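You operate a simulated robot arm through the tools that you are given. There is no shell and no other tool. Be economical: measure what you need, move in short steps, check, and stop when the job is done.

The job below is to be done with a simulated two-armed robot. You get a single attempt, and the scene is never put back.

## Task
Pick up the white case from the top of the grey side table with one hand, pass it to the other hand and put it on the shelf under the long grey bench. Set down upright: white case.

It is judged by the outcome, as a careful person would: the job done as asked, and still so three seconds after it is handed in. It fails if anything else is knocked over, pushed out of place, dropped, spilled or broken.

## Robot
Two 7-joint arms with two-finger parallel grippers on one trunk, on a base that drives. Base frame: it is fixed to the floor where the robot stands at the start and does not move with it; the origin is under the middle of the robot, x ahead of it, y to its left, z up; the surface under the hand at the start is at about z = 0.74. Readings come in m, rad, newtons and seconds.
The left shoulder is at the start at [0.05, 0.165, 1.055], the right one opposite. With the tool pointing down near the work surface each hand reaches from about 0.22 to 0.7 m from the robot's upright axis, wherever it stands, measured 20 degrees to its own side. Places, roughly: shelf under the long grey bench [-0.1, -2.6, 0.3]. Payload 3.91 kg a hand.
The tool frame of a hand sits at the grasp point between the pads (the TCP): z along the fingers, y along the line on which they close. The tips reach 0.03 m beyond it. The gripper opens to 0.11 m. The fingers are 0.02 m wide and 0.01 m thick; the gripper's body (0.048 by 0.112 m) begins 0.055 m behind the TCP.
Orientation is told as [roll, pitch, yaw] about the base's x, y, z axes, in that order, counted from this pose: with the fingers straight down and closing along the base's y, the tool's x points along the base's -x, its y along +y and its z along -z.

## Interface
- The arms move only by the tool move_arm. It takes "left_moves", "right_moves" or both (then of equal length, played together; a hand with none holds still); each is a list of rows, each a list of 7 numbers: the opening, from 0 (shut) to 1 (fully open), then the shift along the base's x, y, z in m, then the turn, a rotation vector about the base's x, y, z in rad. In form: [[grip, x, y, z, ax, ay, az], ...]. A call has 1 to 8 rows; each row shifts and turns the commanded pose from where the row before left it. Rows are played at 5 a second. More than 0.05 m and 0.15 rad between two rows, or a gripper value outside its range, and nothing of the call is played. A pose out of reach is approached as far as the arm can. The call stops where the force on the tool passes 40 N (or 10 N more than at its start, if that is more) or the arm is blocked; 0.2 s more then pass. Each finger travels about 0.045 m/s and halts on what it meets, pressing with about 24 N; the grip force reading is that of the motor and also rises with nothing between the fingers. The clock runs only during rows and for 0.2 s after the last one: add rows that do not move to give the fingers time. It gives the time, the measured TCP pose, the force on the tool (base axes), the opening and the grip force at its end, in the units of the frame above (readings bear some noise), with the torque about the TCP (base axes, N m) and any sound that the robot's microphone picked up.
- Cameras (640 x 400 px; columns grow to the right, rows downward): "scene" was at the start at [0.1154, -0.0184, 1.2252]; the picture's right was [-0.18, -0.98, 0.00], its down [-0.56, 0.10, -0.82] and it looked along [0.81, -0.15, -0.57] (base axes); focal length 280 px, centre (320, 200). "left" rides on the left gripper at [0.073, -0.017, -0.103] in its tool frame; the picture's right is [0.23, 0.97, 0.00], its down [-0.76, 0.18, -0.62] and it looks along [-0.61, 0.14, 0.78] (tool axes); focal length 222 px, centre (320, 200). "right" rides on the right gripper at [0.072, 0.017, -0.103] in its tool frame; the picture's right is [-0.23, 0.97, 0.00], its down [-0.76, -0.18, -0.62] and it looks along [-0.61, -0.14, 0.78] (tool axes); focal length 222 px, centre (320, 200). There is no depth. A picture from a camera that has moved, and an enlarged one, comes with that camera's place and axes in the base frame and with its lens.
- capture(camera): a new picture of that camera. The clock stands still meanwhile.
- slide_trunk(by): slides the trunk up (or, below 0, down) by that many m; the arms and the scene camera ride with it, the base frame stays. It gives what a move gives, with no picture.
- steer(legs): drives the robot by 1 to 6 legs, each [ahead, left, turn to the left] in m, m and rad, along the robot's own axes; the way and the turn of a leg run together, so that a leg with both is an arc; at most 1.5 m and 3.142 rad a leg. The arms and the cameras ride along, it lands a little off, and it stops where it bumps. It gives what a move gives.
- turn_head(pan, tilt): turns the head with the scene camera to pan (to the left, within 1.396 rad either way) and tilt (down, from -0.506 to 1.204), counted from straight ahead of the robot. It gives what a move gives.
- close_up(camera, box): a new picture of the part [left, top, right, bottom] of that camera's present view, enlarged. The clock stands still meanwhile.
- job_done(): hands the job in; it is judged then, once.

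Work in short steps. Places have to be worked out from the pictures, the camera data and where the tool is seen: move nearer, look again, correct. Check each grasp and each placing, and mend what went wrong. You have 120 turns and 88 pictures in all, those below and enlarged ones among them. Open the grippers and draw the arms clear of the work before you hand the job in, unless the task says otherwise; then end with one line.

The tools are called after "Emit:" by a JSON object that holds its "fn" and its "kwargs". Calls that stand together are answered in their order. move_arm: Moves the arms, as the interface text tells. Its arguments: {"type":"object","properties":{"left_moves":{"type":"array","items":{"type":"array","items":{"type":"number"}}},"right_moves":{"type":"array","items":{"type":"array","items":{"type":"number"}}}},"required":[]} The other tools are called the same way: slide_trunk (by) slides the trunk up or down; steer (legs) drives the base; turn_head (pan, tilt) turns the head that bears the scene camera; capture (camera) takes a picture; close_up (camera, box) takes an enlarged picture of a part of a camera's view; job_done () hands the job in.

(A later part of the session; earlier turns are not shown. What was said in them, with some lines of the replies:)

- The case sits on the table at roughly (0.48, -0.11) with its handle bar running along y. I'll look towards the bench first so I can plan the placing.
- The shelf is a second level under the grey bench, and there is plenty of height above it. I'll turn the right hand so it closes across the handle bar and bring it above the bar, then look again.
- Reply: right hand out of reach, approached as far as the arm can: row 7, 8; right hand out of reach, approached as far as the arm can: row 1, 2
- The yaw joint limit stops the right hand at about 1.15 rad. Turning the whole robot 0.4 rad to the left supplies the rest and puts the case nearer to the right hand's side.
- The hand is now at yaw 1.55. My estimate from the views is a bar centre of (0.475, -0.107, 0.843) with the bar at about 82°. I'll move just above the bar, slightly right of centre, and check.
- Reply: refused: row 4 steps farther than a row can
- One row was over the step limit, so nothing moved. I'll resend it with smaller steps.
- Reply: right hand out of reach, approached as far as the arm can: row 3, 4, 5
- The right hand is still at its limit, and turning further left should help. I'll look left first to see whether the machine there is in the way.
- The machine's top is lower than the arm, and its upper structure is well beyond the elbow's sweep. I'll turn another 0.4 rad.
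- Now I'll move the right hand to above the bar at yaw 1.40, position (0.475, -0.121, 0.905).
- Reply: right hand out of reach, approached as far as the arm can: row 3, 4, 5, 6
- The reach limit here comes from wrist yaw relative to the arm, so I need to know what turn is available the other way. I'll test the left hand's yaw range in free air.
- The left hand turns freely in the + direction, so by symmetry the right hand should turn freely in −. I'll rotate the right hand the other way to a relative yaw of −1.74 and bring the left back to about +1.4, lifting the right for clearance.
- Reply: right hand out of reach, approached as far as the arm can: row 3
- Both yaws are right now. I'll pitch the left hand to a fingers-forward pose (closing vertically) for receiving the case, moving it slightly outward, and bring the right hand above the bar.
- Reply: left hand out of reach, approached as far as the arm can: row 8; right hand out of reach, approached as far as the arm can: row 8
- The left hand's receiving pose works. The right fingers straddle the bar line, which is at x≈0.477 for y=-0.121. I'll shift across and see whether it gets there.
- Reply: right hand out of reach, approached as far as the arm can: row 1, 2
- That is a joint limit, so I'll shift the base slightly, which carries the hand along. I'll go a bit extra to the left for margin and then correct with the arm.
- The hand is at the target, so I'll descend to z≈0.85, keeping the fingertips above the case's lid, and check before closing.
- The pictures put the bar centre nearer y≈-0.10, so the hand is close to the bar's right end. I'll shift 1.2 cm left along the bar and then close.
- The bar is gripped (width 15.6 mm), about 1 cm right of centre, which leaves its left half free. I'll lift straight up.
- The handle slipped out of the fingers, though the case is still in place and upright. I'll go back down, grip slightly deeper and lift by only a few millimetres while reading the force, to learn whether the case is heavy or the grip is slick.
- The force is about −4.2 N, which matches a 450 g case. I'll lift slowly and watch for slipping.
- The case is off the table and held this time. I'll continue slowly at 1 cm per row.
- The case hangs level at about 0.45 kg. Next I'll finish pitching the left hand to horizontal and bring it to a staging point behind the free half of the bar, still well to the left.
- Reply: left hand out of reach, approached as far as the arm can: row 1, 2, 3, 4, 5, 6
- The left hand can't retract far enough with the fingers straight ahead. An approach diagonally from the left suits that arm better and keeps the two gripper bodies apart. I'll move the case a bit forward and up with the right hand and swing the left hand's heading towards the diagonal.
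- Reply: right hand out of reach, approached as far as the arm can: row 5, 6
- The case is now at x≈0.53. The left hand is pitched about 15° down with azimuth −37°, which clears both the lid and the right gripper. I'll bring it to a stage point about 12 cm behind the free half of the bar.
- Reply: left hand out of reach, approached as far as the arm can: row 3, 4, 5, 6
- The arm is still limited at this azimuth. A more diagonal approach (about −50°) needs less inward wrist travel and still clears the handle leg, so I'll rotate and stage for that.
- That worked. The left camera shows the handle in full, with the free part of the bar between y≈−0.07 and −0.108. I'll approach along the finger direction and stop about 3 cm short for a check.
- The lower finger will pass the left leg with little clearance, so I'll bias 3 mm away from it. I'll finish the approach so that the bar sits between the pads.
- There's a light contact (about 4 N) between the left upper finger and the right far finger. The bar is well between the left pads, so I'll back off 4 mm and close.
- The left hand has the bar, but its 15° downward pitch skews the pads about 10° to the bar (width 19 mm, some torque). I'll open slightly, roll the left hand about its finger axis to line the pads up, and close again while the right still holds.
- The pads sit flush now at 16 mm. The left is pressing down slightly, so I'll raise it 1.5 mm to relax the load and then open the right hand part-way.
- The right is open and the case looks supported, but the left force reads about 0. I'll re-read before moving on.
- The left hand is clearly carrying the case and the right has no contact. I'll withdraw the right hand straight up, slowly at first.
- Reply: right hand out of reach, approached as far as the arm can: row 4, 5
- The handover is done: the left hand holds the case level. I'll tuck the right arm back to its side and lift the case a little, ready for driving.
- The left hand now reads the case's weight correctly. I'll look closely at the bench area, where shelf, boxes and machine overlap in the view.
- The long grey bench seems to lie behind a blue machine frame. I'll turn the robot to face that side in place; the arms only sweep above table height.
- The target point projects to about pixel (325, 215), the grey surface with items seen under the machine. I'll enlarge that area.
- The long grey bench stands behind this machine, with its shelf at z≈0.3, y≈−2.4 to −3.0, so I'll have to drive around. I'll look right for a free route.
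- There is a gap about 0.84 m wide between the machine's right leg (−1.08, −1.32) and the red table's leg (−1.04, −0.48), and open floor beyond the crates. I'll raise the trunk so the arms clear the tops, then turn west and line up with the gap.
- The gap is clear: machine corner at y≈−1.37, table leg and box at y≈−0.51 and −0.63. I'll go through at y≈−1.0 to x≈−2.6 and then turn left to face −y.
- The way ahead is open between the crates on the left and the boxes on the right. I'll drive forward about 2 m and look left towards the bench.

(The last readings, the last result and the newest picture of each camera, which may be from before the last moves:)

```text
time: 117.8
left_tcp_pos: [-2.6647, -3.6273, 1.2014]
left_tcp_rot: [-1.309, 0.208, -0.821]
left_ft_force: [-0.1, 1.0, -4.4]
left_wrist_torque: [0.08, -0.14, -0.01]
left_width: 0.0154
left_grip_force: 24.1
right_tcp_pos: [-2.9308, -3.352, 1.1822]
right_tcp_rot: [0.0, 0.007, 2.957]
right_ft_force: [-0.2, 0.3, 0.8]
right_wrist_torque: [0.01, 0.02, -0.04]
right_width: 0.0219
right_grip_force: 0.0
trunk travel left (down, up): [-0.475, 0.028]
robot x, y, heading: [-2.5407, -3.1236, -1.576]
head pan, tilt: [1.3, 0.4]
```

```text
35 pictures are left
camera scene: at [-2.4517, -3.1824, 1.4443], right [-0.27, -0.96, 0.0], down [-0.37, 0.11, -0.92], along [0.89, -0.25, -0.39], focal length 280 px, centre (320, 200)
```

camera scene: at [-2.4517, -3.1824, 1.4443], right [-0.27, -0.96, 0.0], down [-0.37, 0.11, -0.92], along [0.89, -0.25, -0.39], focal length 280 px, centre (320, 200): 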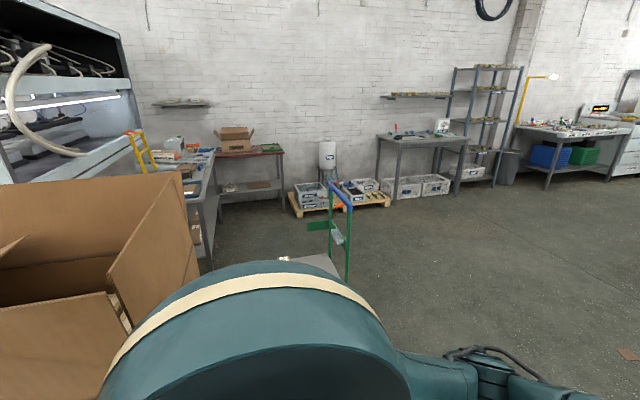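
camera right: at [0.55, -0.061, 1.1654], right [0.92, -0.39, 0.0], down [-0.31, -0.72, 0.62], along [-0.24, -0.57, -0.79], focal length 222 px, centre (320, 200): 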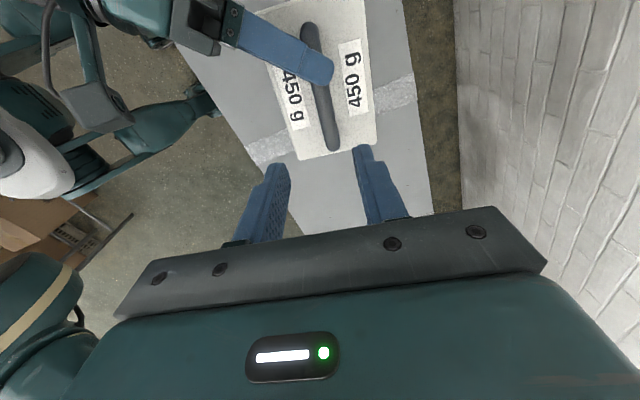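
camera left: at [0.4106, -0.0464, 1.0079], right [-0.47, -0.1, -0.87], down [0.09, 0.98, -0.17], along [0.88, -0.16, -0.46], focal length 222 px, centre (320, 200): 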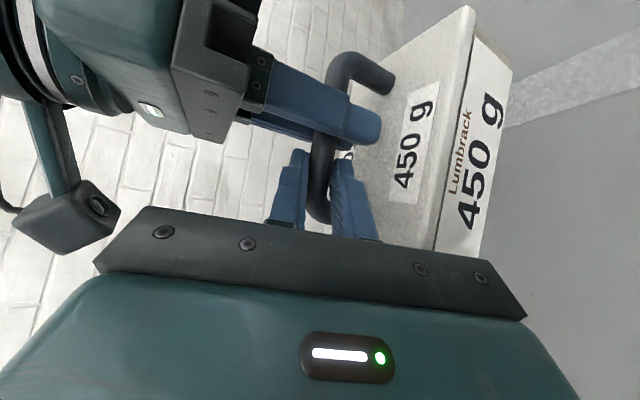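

The grey bench stands past the box stack with its open side towards −y, and there's a green-handled trolley nearby. I'll move forward, strafe east, turn east and look again.

Emit:
{"fn": "steer", "kwargs": {"legs": [[0.6, 0, 0], [0, 0.8, 0], [0, 0, 1.57]]}}

Emit:
{"fn": "turn_head", "kwargs": {"pan": 0.3, "tilt": 0.45}}

Emit:
{"fn": "capture", "kwargs": {"camera": "scene"}}

```text
time: 132.1
left_tcp_pos: [-1.2402, -3.8638, 1.2007]
left_tcp_rot: [-1.308, 0.209, 0.738]
left_ft_force: [0.4, -0.5, -4.2]
left_wrist_torque: [0.19, 0.07, 0.06]
left_width: 0.0154
left_grip_force: 24.7
right_tcp_pos: [-1.5204, -4.1271, 1.183]
right_tcp_rot: [0.001, 0.005, -1.767]
right_ft_force: [-0.6, -0.4, 0.4]
right_wrist_torque: [-0.04, 0.0, -0.02]
right_width: 0.0221
right_grip_force: 0.0
trunk travel left (down, up): [-0.475, 0.028]
robot x, y, heading: [-1.7416, -3.7293, -0.023]
head pan, tilt: [1.3, 0.4]
```

```text
time: 133.3
left_tcp_pos: [-1.2392, -3.8632, 1.2009]
left_tcp_rot: [-1.308, 0.207, 0.738]
left_ft_force: [0.2, -0.5, -4.2]
left_wrist_torque: [0.18, 0.0, 0.0]
left_width: 0.0154
left_grip_force: 24.5
right_tcp_pos: [-1.5208, -4.1257, 1.1836]
right_tcp_rot: [0.002, 0.005, -1.768]
right_ft_force: [0.7, 0.5, 0.4]
right_wrist_torque: [0.0, 0.01, -0.02]
right_width: 0.022
right_grip_force: 0.1
trunk travel left (down, up): [-0.475, 0.028]
robot x, y, heading: [-1.7456, -3.7344, -0.016]
head pan, tilt: [0.3, 0.45]
```

```text
34 pictures are left
camera scene: at [-1.6242, -3.709, 1.4396], right [0.28, -0.96, 0.0], down [-0.42, -0.12, -0.9], along [0.86, 0.25, -0.44], focal length 280 px, centre (320, 200)
```

scene: 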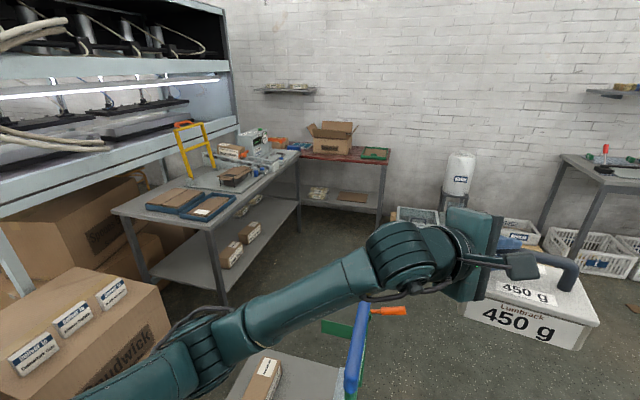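

The long grey bench and its shelf are visible from its open side. A trolley stands at about (−0.9, −3.4), so I'll pass south of it, then turn to face the bench (+y).

Emit:
{"fn": "steer", "kwargs": {"legs": [[0, -0.42, 0], [1.5, 0, 0], [0, 0, 1.57]]}}

Emit:
{"fn": "turn_head", "kwargs": {"pan": 0.15, "tilt": 0.6}}

Emit:
{"fn": "capture", "kwargs": {"camera": "scene"}}

```text
time: 148.4
left_tcp_pos: [-0.1071, -3.6822, 1.2006]
left_tcp_rot: [-1.307, 0.209, 2.301]
left_ft_force: [-0.3, 0.0, -5.2]
left_wrist_torque: [-0.07, 0.18, -0.01]
left_width: 0.0155
left_grip_force: 24.4
right_tcp_pos: [0.1541, -3.9637, 1.1833]
right_tcp_rot: [0.002, 0.005, -0.205]
right_ft_force: [0.6, -0.1, 0.2]
right_wrist_torque: [-0.03, 0.0, 0.01]
right_width: 0.0221
right_grip_force: 0.1
trunk travel left (down, up): [-0.475, 0.028]
robot x, y, heading: [-0.243, -4.1807, 1.539]
head pan, tilt: [0.3, 0.45]
```

```text
time: 149.1
left_tcp_pos: [-0.1076, -3.6819, 1.2]
left_tcp_rot: [-1.306, 0.208, 2.301]
left_ft_force: [-0.8, 0.5, -3.4]
left_wrist_torque: [-0.05, 0.16, 0.0]
left_width: 0.0155
left_grip_force: 23.4
right_tcp_pos: [0.1532, -3.9629, 1.1831]
right_tcp_rot: [0.002, 0.005, -0.204]
right_ft_force: [0.4, -0.7, -0.3]
right_wrist_torque: [0.01, 0.01, 0.01]
right_width: 0.0219
right_grip_force: 0.0
trunk travel left (down, up): [-0.475, 0.028]
robot x, y, heading: [-0.241, -4.1824, 1.543]
head pan, tilt: [0.15, 0.6]
```

```text
33 pictures are left
camera scene: at [-0.2534, -4.0661, 1.4261], right [0.99, 0.12, 0.0], down [0.07, -0.56, -0.83], along [-0.1, 0.82, -0.56], focal length 280 px, centre (320, 200)
```

scene: 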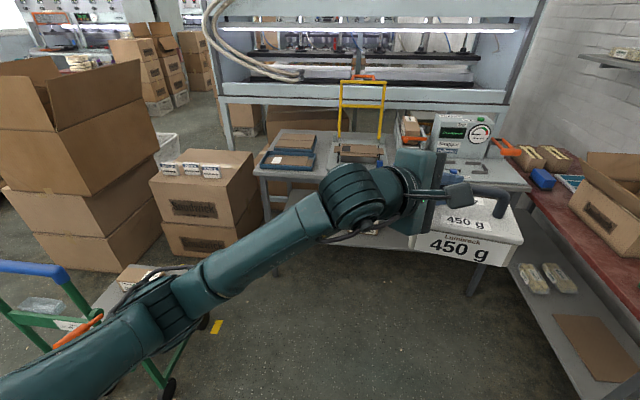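

I'm facing the bench now. I'll shift right a little to stay clear of the trolley, then lower the trunk, which also gives a lower view of the shelf.

Emit:
{"fn": "steer", "kwargs": {"legs": [[0.2, -0.17, 0.03]]}}

Emit:
{"fn": "slide_trunk", "kwargs": {"by": -0.45}}

Emit:
{"fn": "turn_head", "kwargs": {"pan": 0.1, "tilt": 0.45}}

Emit:
{"fn": "capture", "kwargs": {"camera": "scene"}}

```text
time: 151.2
left_tcp_pos: [0.0502, -3.4799, 1.2004]
left_tcp_rot: [-1.309, 0.21, 2.33]
left_ft_force: [0.4, -0.5, -5.1]
left_wrist_torque: [-0.05, 0.15, 0.01]
left_width: 0.0156
left_grip_force: 24.2
right_tcp_pos: [0.3197, -3.7531, 1.1822]
right_tcp_rot: [-0.001, 0.006, -0.174]
right_ft_force: [0.8, -0.6, -0.6]
right_wrist_torque: [-0.01, 0.01, -0.01]
right_width: 0.0221
right_grip_force: 0.1
trunk travel left (down, up): [-0.475, 0.028]
robot x, y, heading: [-0.0736, -3.9844, 1.573]
head pan, tilt: [0.15, 0.6]
```

```text
refused: -0.45 is not a number from -0.4 to 0.4
```

```text
time: 151.9
left_tcp_pos: [0.0514, -3.4808, 1.2006]
left_tcp_rot: [-1.309, 0.209, 2.333]
left_ft_force: [-0.1, -0.1, -5.1]
left_wrist_torque: [-0.07, 0.16, -0.03]
left_width: 0.0153
left_grip_force: 24.2
right_tcp_pos: [0.3174, -3.7539, 1.1823]
right_tcp_rot: [0.002, 0.006, -0.174]
right_ft_force: [-0.4, 0.3, -0.2]
right_wrist_torque: [-0.01, -0.02, -0.01]
right_width: 0.0219
right_grip_force: 0.0
trunk travel left (down, up): [-0.475, 0.028]
robot x, y, heading: [-0.0713, -3.9869, 1.57]
head pan, tilt: [0.099, 0.45]
```

```text
32 pictures are left
camera scene: at [-0.0809, -3.8652, 1.4395], right [0.99, 0.1, 0.0], down [0.04, -0.43, -0.9], along [-0.09, 0.9, -0.44], focal length 280 px, centre (320, 200)
```

scene: 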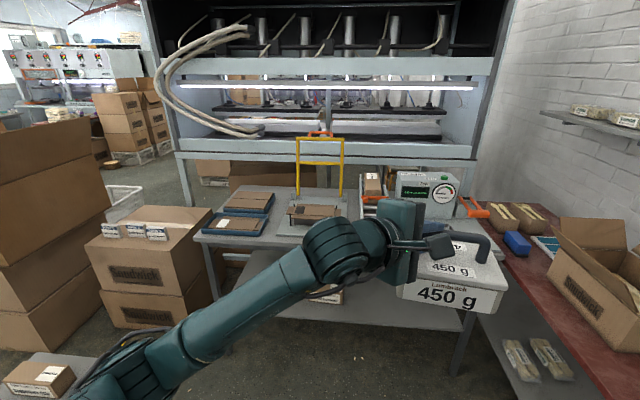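

The trunk moves at most 0.4 m per call, so I'll lower it 0.4 now and look again.

Emit:
{"fn": "slide_trunk", "kwargs": {"by": -0.4}}

Emit:
{"fn": "capture", "kwargs": {"camera": "scene"}}

Emit:
{"fn": "capture", "kwargs": {"camera": "left"}}

```text
time: 155.8
left_tcp_pos: [0.0509, -3.4801, 0.8012]
left_tcp_rot: [-1.306, 0.208, 2.329]
left_ft_force: [-0.2, -0.1, -3.7]
left_wrist_torque: [-0.04, 0.18, 0.01]
left_width: 0.0157
left_grip_force: 23.7
right_tcp_pos: [0.3182, -3.7542, 0.7827]
right_tcp_rot: [0.002, 0.005, -0.174]
right_ft_force: [0.0, 0.0, -0.6]
right_wrist_torque: [0.01, -0.01, -0.01]
right_width: 0.0222
right_grip_force: 0.1
trunk travel left (down, up): [-0.075, 0.428]
robot x, y, heading: [-0.0707, -3.9808, 1.571]
head pan, tilt: [0.099, 0.45]
```

```text
31 pictures are left
camera scene: at [-0.0809, -3.8653, 1.0396], right [0.99, 0.1, 0.0], down [0.04, -0.43, -0.9], along [-0.09, 0.9, -0.44], focal length 280 px, centre (320, 200)
```

scene: 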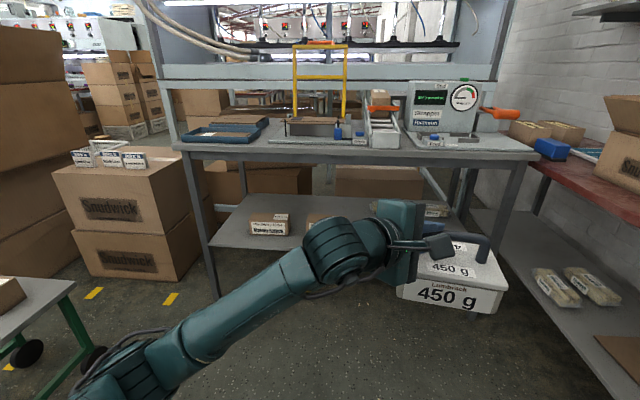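

```text
30 pictures are left
camera left: at [0.0227, -3.5914, 0.8586], right [0.1, -0.48, -0.87], down [-0.98, 0.09, -0.17], along [0.16, 0.87, -0.46], focal length 222 px, centre (320, 200)
```

left: 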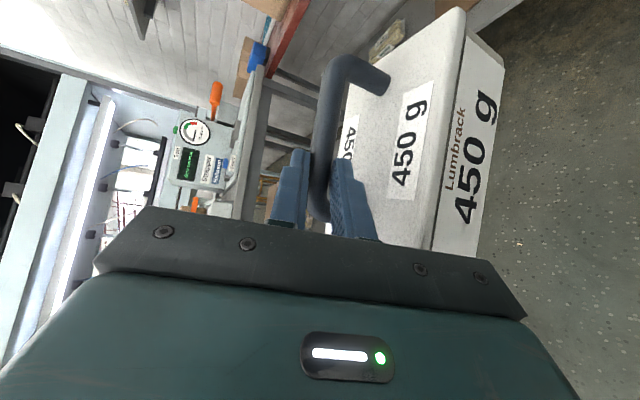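

Bench geometry: the front edge is at y≈−2.88, x from −0.70 to 0.55, the top is at z≈0.745 and the shelf at z≈0.31. Boxes sit on the shelf at x≈−0.43 and −0.2. I'll lower the hand so the case comes to shelf height and the view to the right half opens.

Emit:
{"fn": "slide_trunk", "kwargs": {"by": -0.07}}

Emit:
{"fn": "move_arm", "kwargs": {"left_moves": [[0, 0, 0, -0.02, 0, 0, 0], [0, 0, 0, -0.035, 0, 0, 0], [0, 0, 0, -0.035, 0, 0, 0], [0, 0, 0, -0.035, 0, 0, 0], [0, 0, 0, -0.035, 0, 0, 0], [0, 0, 0, -0.035, 0, 0, 0], [0, 0, 0, -0.03, 0, 0, 0], [0, 0, 0, -0.02, 0, 0, 0]]}}

Emit:
{"fn": "capture", "kwargs": {"camera": "scene"}}

```text
time: 156.8
left_tcp_pos: [0.0503, -3.4798, 0.7307]
left_tcp_rot: [-1.307, 0.205, 2.331]
left_ft_force: [-0.2, 0.0, -4.0]
left_wrist_torque: [-0.03, 0.19, -0.01]
left_width: 0.0152
left_grip_force: 24.0
right_tcp_pos: [0.3191, -3.7535, 0.711]
right_tcp_rot: [0.003, 0.006, -0.173]
right_ft_force: [0.1, 0.0, 0.6]
right_wrist_torque: [-0.01, -0.04, 0.02]
right_width: 0.022
right_grip_force: 0.2
trunk travel left (down, up): [-0.005, 0.498]
robot x, y, heading: [-0.0701, -3.9805, 1.572]
head pan, tilt: [0.099, 0.45]
```

```text
time: 158.8
left_tcp_pos: [0.0357, -3.4609, 0.4963]
left_tcp_rot: [-1.322, 0.167, 2.35]
left_ft_force: [-0.3, -0.7, -4.9]
left_wrist_torque: [-0.09, 0.16, 0.0]
left_width: 0.0154
left_grip_force: 23.6
right_tcp_pos: [0.3194, -3.7534, 0.7091]
right_tcp_rot: [0.001, 0.003, -0.176]
right_ft_force: [-0.3, -0.3, 0.5]
right_wrist_torque: [0.02, -0.04, -0.01]
right_width: 0.022
right_grip_force: 0.1
trunk travel left (down, up): [-0.005, 0.498]
robot x, y, heading: [-0.0759, -3.9814, 1.574]
head pan, tilt: [0.099, 0.45]
stopped in row 8 (left hand): the arm was blocked; the commanded pose is now the measured one
```

```text
29 pictures are left
camera scene: at [-0.0809, -3.8651, 0.9673], right [0.99, 0.1, 0.0], down [0.04, -0.43, -0.9], along [-0.09, 0.9, -0.44], focal length 280 px, centre (320, 200)
```

scene: 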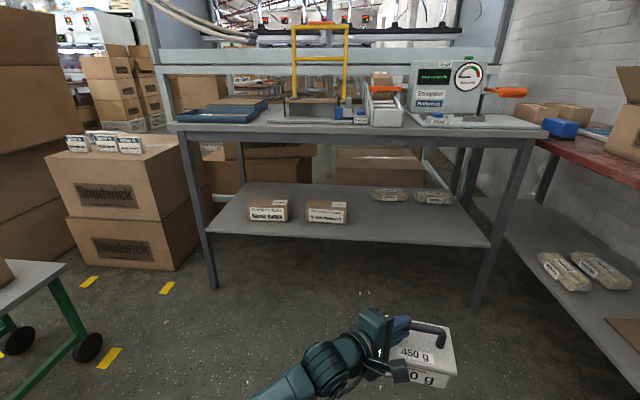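

The shelf is fully visible now: boxes on the left half, bags at the back, and the front right half (x≈0.05–0.45) is free. The arm blocked at z≈0.50, so I'll try extending it forward while lowering.

Emit:
{"fn": "move_arm", "kwargs": {"left_moves": [[0, 0.005, 0.03, 0, 0, 0, 0], [0, 0.005, 0.03, 0, 0, 0, 0], [0, 0.005, 0.02, 0, 0, 0, 0], [0, 0, 0.005, -0.02, 0, 0, 0], [0, 0, 0.005, -0.02, 0, 0, 0], [0, 0, 0, -0.015, 0, 0, 0], [0, 0, 0, 0, 0, 0, 0]]}}

Emit:
{"fn": "capture", "kwargs": {"camera": "left"}}

Emit:
{"fn": "close_up", "kwargs": {"camera": "scene", "box": [240, 240, 496, 400]}}

```text
time: 160.4
left_tcp_pos: [0.0548, -3.3726, 0.445]
left_tcp_rot: [-1.324, 0.168, 2.348]
left_ft_force: [-0.4, 0.4, -4.7]
left_wrist_torque: [-0.06, 0.17, -0.02]
left_width: 0.0157
left_grip_force: 24.3
right_tcp_pos: [0.3178, -3.7543, 0.7128]
right_tcp_rot: [0.003, 0.006, -0.175]
right_ft_force: [-0.2, -0.7, 0.9]
right_wrist_torque: [-0.03, 0.01, -0.01]
right_width: 0.0219
right_grip_force: 0.1
trunk travel left (down, up): [-0.005, 0.498]
robot x, y, heading: [-0.0722, -3.9837, 1.568]
head pan, tilt: [0.099, 0.45]
```

```text
28 pictures are left
camera left: at [0.0284, -3.4862, 0.4981], right [0.1, -0.44, -0.89], down [-0.99, 0.08, -0.15], along [0.14, 0.9, -0.42], focal length 222 px, centre (320, 200)
```

left: 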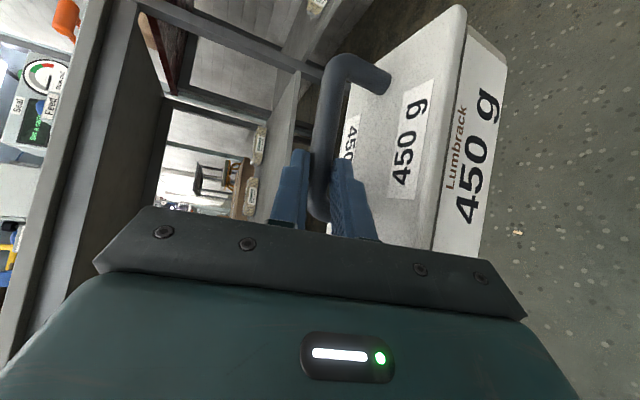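

```text
2.50 times, centred on (368, 320) of scene
camera zoom: at [-0.0809, -3.8652, 0.9696], right [0.99, 0.1, 0.0], down [0.04, -0.43, -0.9], along [-0.09, 0.9, -0.44], focal length 700 px, centre (200, -100)
```

zoom: 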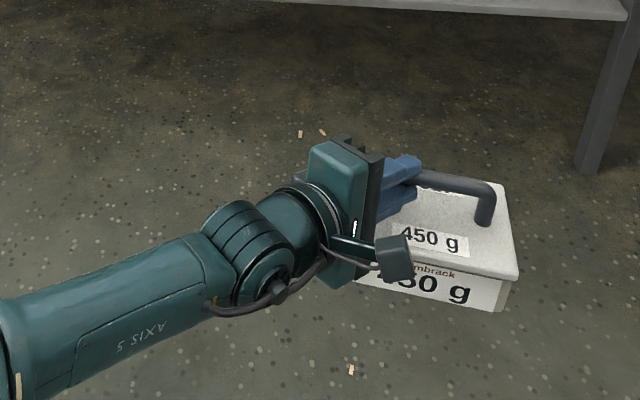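

The hand is at z=0.445 with no block. I'll correct the small wrist drift and test that z≈0.41 is reachable here before moving in.

Emit:
{"fn": "move_arm", "kwargs": {"left_moves": [[0, 0, 0, -0.01, -0.02, -0.009, 0], [0, 0, 0, -0.01, -0.019, -0.008, 0], [0, 0, 0, -0.015, 0, 0, 0], [0, 0, 0, 0, 0, 0, 0]]}}

```text
time: 161.4
left_tcp_pos: [0.0533, -3.3715, 0.4096]
left_tcp_rot: [-1.311, 0.212, 2.351]
left_ft_force: [0.6, 0.1, -4.4]
left_wrist_torque: [-0.05, 0.21, 0.0]
left_width: 0.0154
left_grip_force: 24.1
right_tcp_pos: [0.3183, -3.7541, 0.7131]
right_tcp_rot: [0.002, 0.005, -0.173]
right_ft_force: [0.1, 0.0, 0.5]
right_wrist_torque: [0.02, 0.02, 0.05]
right_width: 0.0217
right_grip_force: 0.1
trunk travel left (down, up): [-0.005, 0.498]
robot x, y, heading: [-0.0737, -3.9837, 1.57]
head pan, tilt: [0.099, 0.45]
```

Reachable. I'll raise to z≈0.485 for clearance over the shelf edge and drive forward 0.4 m with a slight shift right, then check.

Emit:
{"fn": "move_arm", "kwargs": {"left_moves": [[0, 0, 0, 0.025, 0, 0, 0], [0, 0, 0, 0.025, 0, 0, 0], [0, 0, 0, 0.025, 0, 0, 0], [0, 0, 0, 0, 0, 0, 0]]}}

Emit:
{"fn": "steer", "kwargs": {"legs": [[0.4, -0.07, 0]]}}

Emit:
{"fn": "turn_head", "kwargs": {"pan": -0.2, "tilt": 0.75}}

Emit:
{"fn": "capture", "kwargs": {"camera": "scene"}}

Emit:
{"fn": "capture", "kwargs": {"camera": "left"}}

```text
time: 162.4
left_tcp_pos: [0.0525, -3.3736, 0.4846]
left_tcp_rot: [-1.31, 0.211, 2.35]
left_ft_force: [-0.3, 0.2, -4.4]
left_wrist_torque: [-0.04, 0.2, 0.02]
left_width: 0.0159
left_grip_force: 24.1
right_tcp_pos: [0.319, -3.7538, 0.7127]
right_tcp_rot: [0.002, 0.005, -0.176]
right_ft_force: [-0.5, -0.3, -0.5]
right_wrist_torque: [0.02, -0.02, -0.01]
right_width: 0.022
right_grip_force: 0.0
trunk travel left (down, up): [-0.005, 0.498]
robot x, y, heading: [-0.0701, -3.9842, 1.569]
head pan, tilt: [0.099, 0.45]
```

```text
time: 164.9
left_tcp_pos: [0.1207, -2.9773, 0.4835]
left_tcp_rot: [-1.31, 0.21, 2.349]
left_ft_force: [0.2, 0.6, -3.8]
left_wrist_torque: [-0.07, 0.18, 0.03]
left_width: 0.0156
left_grip_force: 23.6
right_tcp_pos: [0.3867, -3.3579, 0.7129]
right_tcp_rot: [0.001, 0.005, -0.174]
right_ft_force: [-0.5, 0.4, 0.1]
right_wrist_torque: [-0.02, 0.0, 0.02]
right_width: 0.022
right_grip_force: 0.0
trunk travel left (down, up): [-0.005, 0.498]
robot x, y, heading: [0.0024, -3.5896, 1.573]
head pan, tilt: [0.099, 0.45]
```

```text
time: 165.7
left_tcp_pos: [0.1198, -2.9781, 0.4832]
left_tcp_rot: [-1.312, 0.208, 2.353]
left_ft_force: [-0.1, 0.0, -4.0]
left_wrist_torque: [-0.02, 0.18, 0.02]
left_width: 0.0157
left_grip_force: 23.3
right_tcp_pos: [0.3873, -3.3577, 0.7125]
right_tcp_rot: [0.001, 0.007, -0.173]
right_ft_force: [-1.0, 0.4, -1.2]
right_wrist_torque: [0.0, -0.01, 0.02]
right_width: 0.0218
right_grip_force: 0.1
trunk travel left (down, up): [-0.005, 0.498]
robot x, y, heading: [-0.0049, -3.5871, 1.577]
head pan, tilt: [-0.201, 0.75]
```

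```text
26 pictures are left
camera scene: at [0.0131, -3.4798, 0.9432], right [0.98, -0.2, 0.0], down [-0.13, -0.67, -0.73], along [0.14, 0.72, -0.68], focal length 280 px, centre (320, 200)
```

scene: 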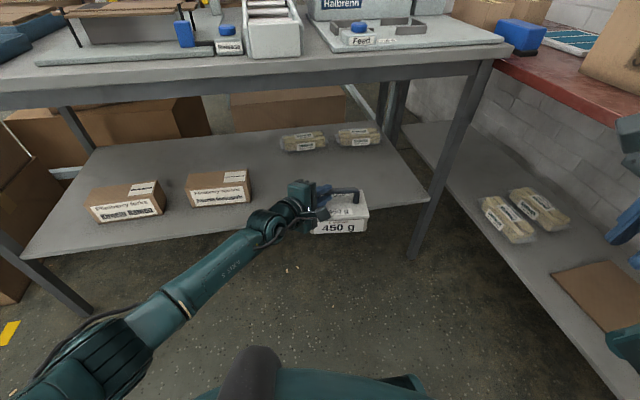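

```text
25 pictures are left
camera left: at [0.0948, -3.0893, 0.5416], right [0.12, -0.47, -0.87], down [-0.98, 0.07, -0.17], along [0.14, 0.88, -0.46], focal length 222 px, centre (320, 200)
```

left: 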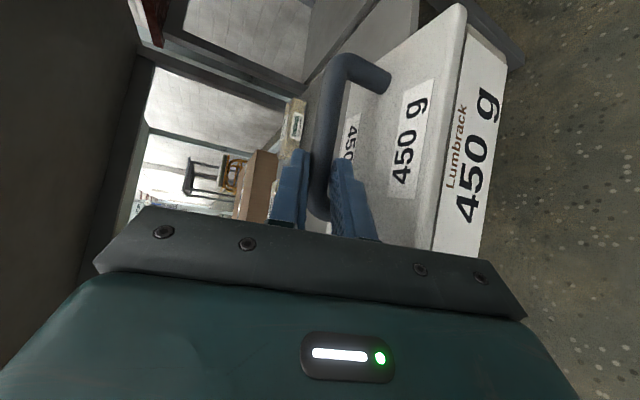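

All clear: the case is just in front of the shelf edge (y≈−2.886), about 6 cm above shelf level. I'll drive 0.18 m further in and check.

Emit:
{"fn": "steer", "kwargs": {"legs": [[0.18, -0.02, 0]]}}

Emit:
{"fn": "close_up", "kwargs": {"camera": "scene", "box": [160, 60, 480, 260]}}

Emit:
{"fn": "capture", "kwargs": {"camera": "left"}}

```text
time: 167.2
left_tcp_pos: [0.1391, -2.7995, 0.4836]
left_tcp_rot: [-1.31, 0.208, 2.351]
left_ft_force: [-0.4, -0.1, -4.5]
left_wrist_torque: [-0.06, 0.14, -0.01]
left_width: 0.0154
left_grip_force: 23.9
right_tcp_pos: [0.4073, -3.1784, 0.7127]
right_tcp_rot: [0.001, 0.005, -0.173]
right_ft_force: [0.1, 0.5, -0.6]
right_wrist_torque: [-0.04, -0.05, 0.01]
right_width: 0.0217
right_grip_force: 0.1
trunk travel left (down, up): [-0.005, 0.498]
robot x, y, heading: [0.019, -3.4089, 1.568]
head pan, tilt: [-0.201, 0.75]
```

```text
2.00 times, centred on (320, 160) of scene
camera zoom: at [0.0324, -3.302, 0.9432], right [0.98, -0.2, 0.0], down [-0.13, -0.67, -0.73], along [0.14, 0.72, -0.68], focal length 560 px, centre (320, 280)
```

zoom: 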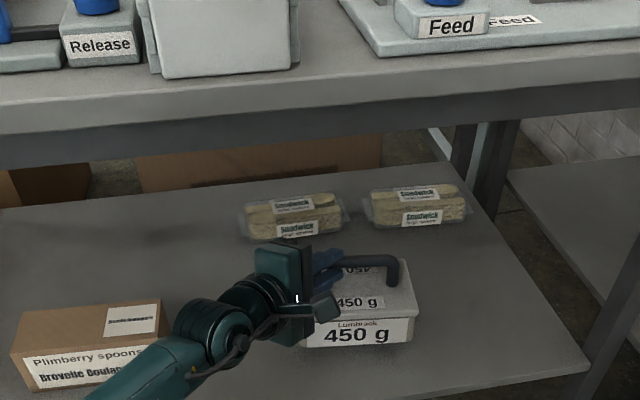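

```text
23 pictures are left
camera left: at [0.1139, -2.9114, 0.5417], right [0.12, -0.47, -0.87], down [-0.98, 0.07, -0.17], along [0.14, 0.88, -0.46], focal length 222 px, centre (320, 200)
```

left: 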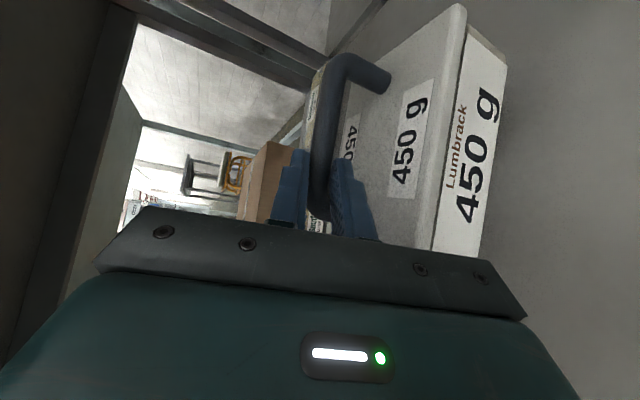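

The case is over the shelf with neighbours clear. I'll move 3 cm deeper and lower to just above the expected contact height (TCP ≈0.42).

Emit:
{"fn": "move_arm", "kwargs": {"left_moves": [[0, 0, 0.015, 0, 0, 0, 0], [0, 0, 0.015, -0.01, 0, 0, 0], [0, 0, 0, -0.015, 0, 0, 0], [0, 0, 0, -0.015, 0, 0, 0], [0, 0, 0, -0.01, 0, 0, 0], [0, 0, 0, 0, 0, 0, 0]]}}

Emit:
{"fn": "close_up", "kwargs": {"camera": "scene", "box": [200, 100, 440, 250]}}

```text
time: 168.5
left_tcp_pos: [0.1425, -2.7664, 0.4493]
left_tcp_rot: [-1.345, 0.205, 2.345]
left_ft_force: [0.2, 1.5, 12.1]
left_wrist_torque: [0.24, 0.27, -0.4]
left_width: 0.0159
left_grip_force: 23.9
right_tcp_pos: [0.4051, -3.1818, 0.7131]
right_tcp_rot: [0.004, 0.004, -0.172]
right_ft_force: [0.9, 1.1, 0.5]
right_wrist_torque: [0.03, 0.0, -0.01]
right_width: 0.0217
right_grip_force: 0.1
trunk travel left (down, up): [-0.005, 0.498]
robot x, y, heading: [0.0124, -3.4097, 1.577]
head pan, tilt: [-0.201, 0.75]
stopped in row 6 (left hand): the force on the tool passed its limit at 44 N (the readings are from after the stop); the commanded pose is now the measured one
```

```text
2.67 times, centred on (320, 175) of scene
camera zoom: at [0.0319, -3.3033, 0.9432], right [0.98, -0.19, 0.0], down [-0.13, -0.67, -0.73], along [0.14, 0.72, -0.68], focal length 747 px, centre (320, 267)
```

zoom: 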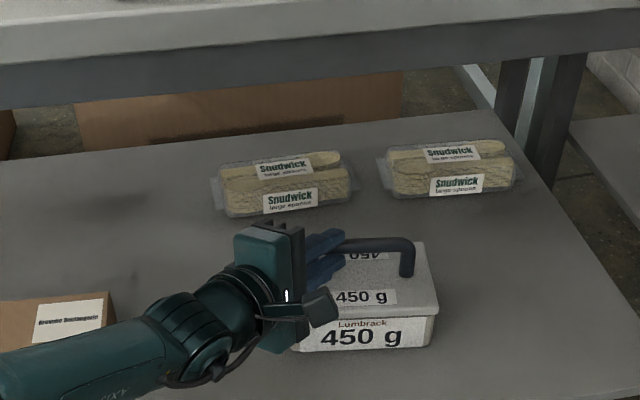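

It touched down at TCP z≈0.449, a bit higher than estimated, and is pressing with ~12 N. I'll ease up a few millimetres and check how the case sits.

Emit:
{"fn": "move_arm", "kwargs": {"left_moves": [[0, 0, 0, 0.002, 0, 0, 0], [0, 0, 0, 0, 0, 0, 0]]}}

Emit:
{"fn": "close_up", "kwargs": {"camera": "scene", "box": [270, 170, 382, 240]}}

Emit:
{"fn": "capture", "kwargs": {"camera": "left"}}

```text
time: 169.1
left_tcp_pos: [0.1406, -2.7652, 0.4488]
left_tcp_rot: [-1.339, 0.209, 2.346]
left_ft_force: [2.9, 6.6, 11.5]
left_wrist_torque: [0.26, 0.29, -0.09]
left_width: 0.016
left_grip_force: 24.2
right_tcp_pos: [0.4065, -3.1817, 0.7137]
right_tcp_rot: [0.003, 0.004, -0.173]
right_ft_force: [0.8, 0.4, 0.3]
right_wrist_torque: [0.03, 0.02, -0.03]
right_width: 0.022
right_grip_force: 0.1
trunk travel left (down, up): [-0.005, 0.498]
robot x, y, heading: [0.015, -3.4129, 1.574]
head pan, tilt: [-0.201, 0.75]
```

```text
5.71 times, centred on (326, 205) of scene
camera zoom: at [0.032, -3.3032, 0.9434], right [0.98, -0.19, 0.0], down [-0.13, -0.67, -0.73], along [0.14, 0.72, -0.68], focal length 1600 px, centre (286, 171)
```

zoom: 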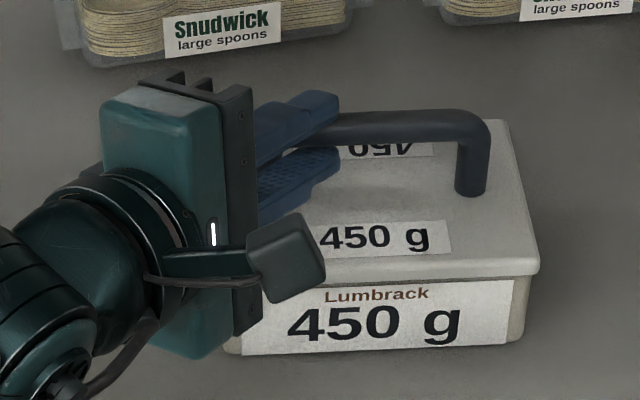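

```text
20 pictures are left
camera left: at [0.1149, -2.8783, 0.5039], right [0.13, -0.45, -0.88], down [-0.98, 0.08, -0.19], along [0.15, 0.89, -0.44], focal length 222 px, centre (320, 200)
```

left: 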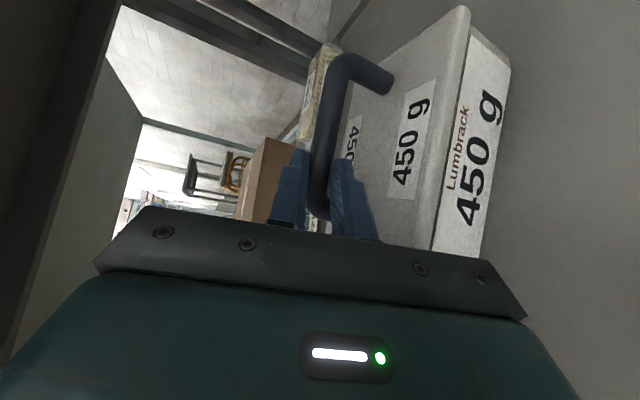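

The case bottom is at z≈0.34 and seems to rest on the shelf, but the arm is still pressing. I'll raise another 4 mm in small steps to unload.

Emit:
{"fn": "move_arm", "kwargs": {"left_moves": [[0, 0, -0.001, 0.002, 0, 0, 0], [0, 0, -0.001, 0.002, 0, 0, 0], [0, 0, 0, 0, 0, 0, 0]]}}

```text
time: 169.9
left_tcp_pos: [0.1407, -2.7678, 0.449]
left_tcp_rot: [-1.332, 0.209, 2.346]
left_ft_force: [-0.4, 0.2, 2.7]
left_wrist_torque: [0.11, 0.5, -0.08]
left_width: 0.0158
left_grip_force: 24.0
right_tcp_pos: [0.4062, -3.1812, 0.7132]
right_tcp_rot: [0.002, 0.005, -0.173]
right_ft_force: [0.4, -0.9, -0.1]
right_wrist_torque: [-0.01, -0.05, 0.02]
right_width: 0.0219
right_grip_force: 0.1
trunk travel left (down, up): [-0.005, 0.498]
robot x, y, heading: [0.0166, -3.4094, 1.576]
head pan, tilt: [-0.201, 0.75]
```

The load is nearly off at 2.7 N. I'll open the left hand just enough to free the bar, keeping the lower finger above the lid.

Emit:
{"fn": "move_arm", "kwargs": {"left_moves": [[0.2, 0, 0, 0, 0, 0, 0], [0.25, 0, 0, 0, 0, 0, 0], [0.35, 0, 0, 0, 0, 0, 0], [0.38, 0, 0, 0, 0, 0, 0], [0.38, 0, 0, 0, 0, 0, 0]]}}

Emit:
{"fn": "close_up", "kwargs": {"camera": "scene", "box": [270, 170, 382, 240]}}

Emit:
{"fn": "capture", "kwargs": {"camera": "left"}}

```text
time: 171.1
left_tcp_pos: [0.1415, -2.7666, 0.4515]
left_tcp_rot: [-1.335, 0.207, 2.347]
left_ft_force: [1.4, 0.4, 0.5]
left_wrist_torque: [0.03, 0.01, 0.0]
left_width: 0.0419
left_grip_force: 0.1
right_tcp_pos: [0.4066, -3.1802, 0.7132]
right_tcp_rot: [0.002, 0.005, -0.172]
right_ft_force: [0.0, -0.1, -0.7]
right_wrist_torque: [0.03, 0.02, 0.03]
right_width: 0.022
right_grip_force: 0.1
trunk travel left (down, up): [-0.005, 0.498]
robot x, y, heading: [0.0154, -3.4128, 1.573]
head pan, tilt: [-0.201, 0.75]
```

```text
5.71 times, centred on (326, 205) of scene
camera zoom: at [0.032, -3.3025, 0.9432], right [0.98, -0.19, 0.0], down [-0.13, -0.67, -0.73], along [0.14, 0.72, -0.68], focal length 1600 px, centre (286, 171)
```

zoom: 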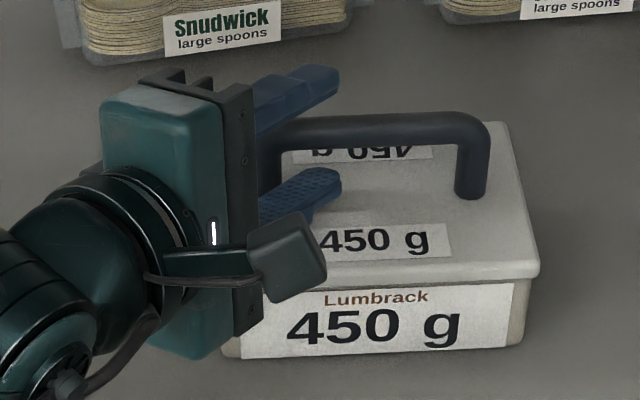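

```text
18 pictures are left
camera left: at [0.1147, -2.8804, 0.5059], right [0.13, -0.46, -0.88], down [-0.98, 0.08, -0.18], along [0.15, 0.89, -0.44], focal length 222 px, centre (320, 200)
```

left: 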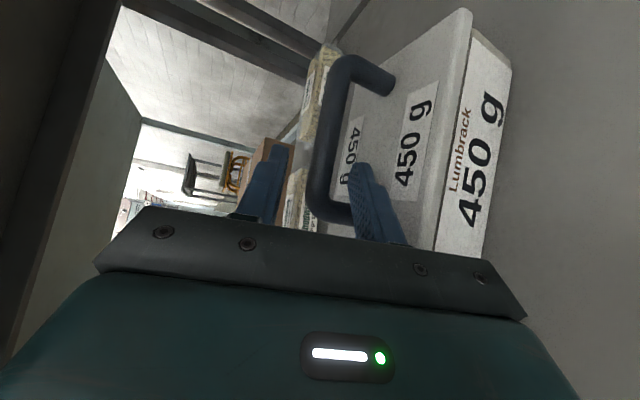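

The case sits flat and is released. I'll withdraw the left hand back along its finger direction, starting gently.

Emit:
{"fn": "move_arm", "kwargs": {"left_moves": [[0.38, -0.006, -0.005, 0, 0, 0, 0], [0.38, -0.011, -0.009, 0, 0, 0, 0], [0.38, -0.015, -0.013, 0, 0, 0, 0], [0.38, -0.019, -0.016, 0, 0, 0, 0], [0.38, -0.015, -0.017, 0, 0, 0, 0], [0.38, -0.005, -0.03, 0, 0, 0, 0], [0.38, 0, 0, 0, 0, 0, 0]]}}

Emit:
{"fn": "capture", "kwargs": {"camera": "scene"}}

```text
time: 172.7
left_tcp_pos: [0.0703, -2.8587, 0.4512]
left_tcp_rot: [-1.336, 0.207, 2.346]
left_ft_force: [-0.3, -0.1, 0.5]
left_wrist_torque: [0.03, 0.02, 0.04]
left_width: 0.0416
left_grip_force: 0.0
right_tcp_pos: [0.4054, -3.1794, 0.7129]
right_tcp_rot: [0.001, 0.005, -0.174]
right_ft_force: [0.2, -0.9, 0.5]
right_wrist_torque: [-0.04, 0.0, 0.03]
right_width: 0.0216
right_grip_force: 0.1
trunk travel left (down, up): [-0.005, 0.498]
robot x, y, heading: [0.013, -3.4131, 1.578]
head pan, tilt: [-0.201, 0.75]
```

```text
17 pictures are left
camera scene: at [0.032, -3.3025, 0.9432], right [0.98, -0.19, 0.0], down [-0.13, -0.67, -0.73], along [0.14, 0.72, -0.68], focal length 280 px, centre (320, 200)
```

scene: 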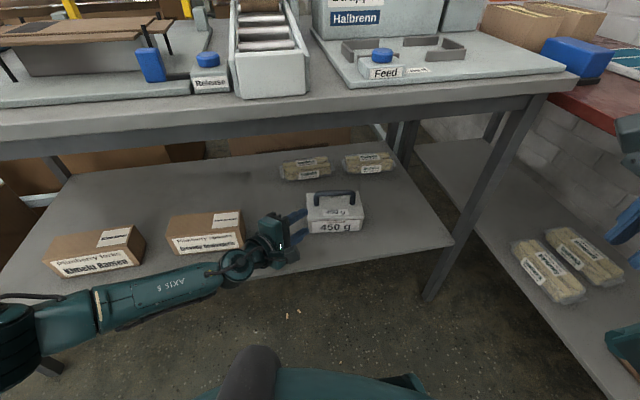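

The hand is clear of the handle and the case stands upright on the shelf. I'll back the robot straight out the way it came in and open the left gripper.

Emit:
{"fn": "steer", "kwargs": {"legs": [[-0.45, 0, 0]]}}

Emit:
{"fn": "move_arm", "kwargs": {"left_moves": [[1, 0, 0, 0.01, 0, 0, 0], [1, 0, 0, 0.01, 0, 0, 0], [1, 0, 0, 0.01, 0, 0, 0], [1, 0, 0, 0, 0, 0, 0], [1, 0, 0, 0, 0, 0, 0]], "right_moves": [[1, 0, 0, 0, 0, 0, 0], [1, 0, 0, 0, 0, 0, 0], [1, 0, 0, 0, 0, 0, 0], [1, 0, 0, 0, 0, 0, 0], [1, 0, 0, 0, 0, 0, 0]]}}

Emit:
{"fn": "turn_head", "kwargs": {"pan": -0.1, "tilt": 0.5}}

Emit:
{"fn": "capture", "kwargs": {"camera": "scene"}}

```text
time: 175.4
left_tcp_pos: [0.0718, -3.3063, 0.45]
left_tcp_rot: [-1.336, 0.208, 2.344]
left_ft_force: [0.0, -0.5, -0.6]
left_wrist_torque: [0.01, 0.01, 0.02]
left_width: 0.0416
left_grip_force: 0.1
right_tcp_pos: [0.4086, -3.6292, 0.7141]
right_tcp_rot: [0.003, 0.005, -0.174]
right_ft_force: [0.0, 0.4, -0.6]
right_wrist_torque: [-0.01, -0.01, -0.01]
right_width: 0.0221
right_grip_force: 0.0
trunk travel left (down, up): [-0.005, 0.498]
robot x, y, heading: [0.0184, -3.8595, 1.575]
head pan, tilt: [-0.201, 0.75]
```

```text
time: 176.6
left_tcp_pos: [0.0727, -3.3065, 0.4809]
left_tcp_rot: [-1.335, 0.207, 2.342]
left_ft_force: [-0.5, -0.7, 0.5]
left_wrist_torque: [-0.02, -0.02, -0.02]
left_width: 0.1101
left_grip_force: 0.0
right_tcp_pos: [0.4084, -3.6297, 0.7123]
right_tcp_rot: [0.001, 0.003, -0.175]
right_ft_force: [-0.3, 0.2, 0.1]
right_wrist_torque: [0.02, 0.01, 0.02]
right_width: 0.1099
right_grip_force: 0.0
trunk travel left (down, up): [-0.005, 0.498]
robot x, y, heading: [0.0165, -3.859, 1.573]
head pan, tilt: [-0.201, 0.75]
```

```text
time: 177.4
left_tcp_pos: [0.0735, -3.3071, 0.4822]
left_tcp_rot: [-1.335, 0.208, 2.345]
left_ft_force: [-1.0, 0.5, -0.2]
left_wrist_torque: [0.0, 0.0, 0.03]
left_width: 0.1098
left_grip_force: 0.0
right_tcp_pos: [0.4083, -3.6292, 0.713]
right_tcp_rot: [0.001, 0.004, -0.175]
right_ft_force: [0.5, -0.5, 1.2]
right_wrist_torque: [0.03, -0.03, -0.02]
right_width: 0.11
right_grip_force: 0.1
trunk travel left (down, up): [-0.005, 0.498]
robot x, y, heading: [0.0206, -3.8561, 1.574]
head pan, tilt: [-0.099, 0.499]
```

```text
16 pictures are left
camera scene: at [0.0265, -3.742, 0.9651], right [1.0, -0.1, 0.0], down [-0.05, -0.48, -0.88], along [0.09, 0.87, -0.48], focal length 280 px, centre (320, 200)
```

scene: 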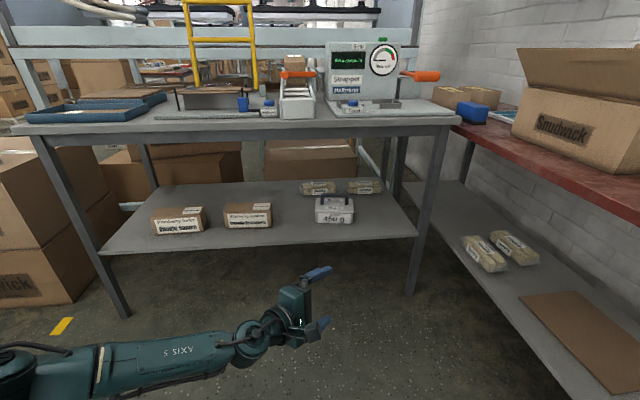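

The case stands upright on the shelf, its neighbours are undisturbed, and both grippers are open and clear. I'm handing in.

Emit:
{"fn": "job_done", "kwargs": {}}

```text
The job is handed in.
```

The white case is standing upright on the shelf under the long grey bench, after being picked up with the right hand and passed to the left. On the first lift the handle slipped out of the right fingers, but the case stayed upright on the table, and I saw nothing else moved or knocked over.
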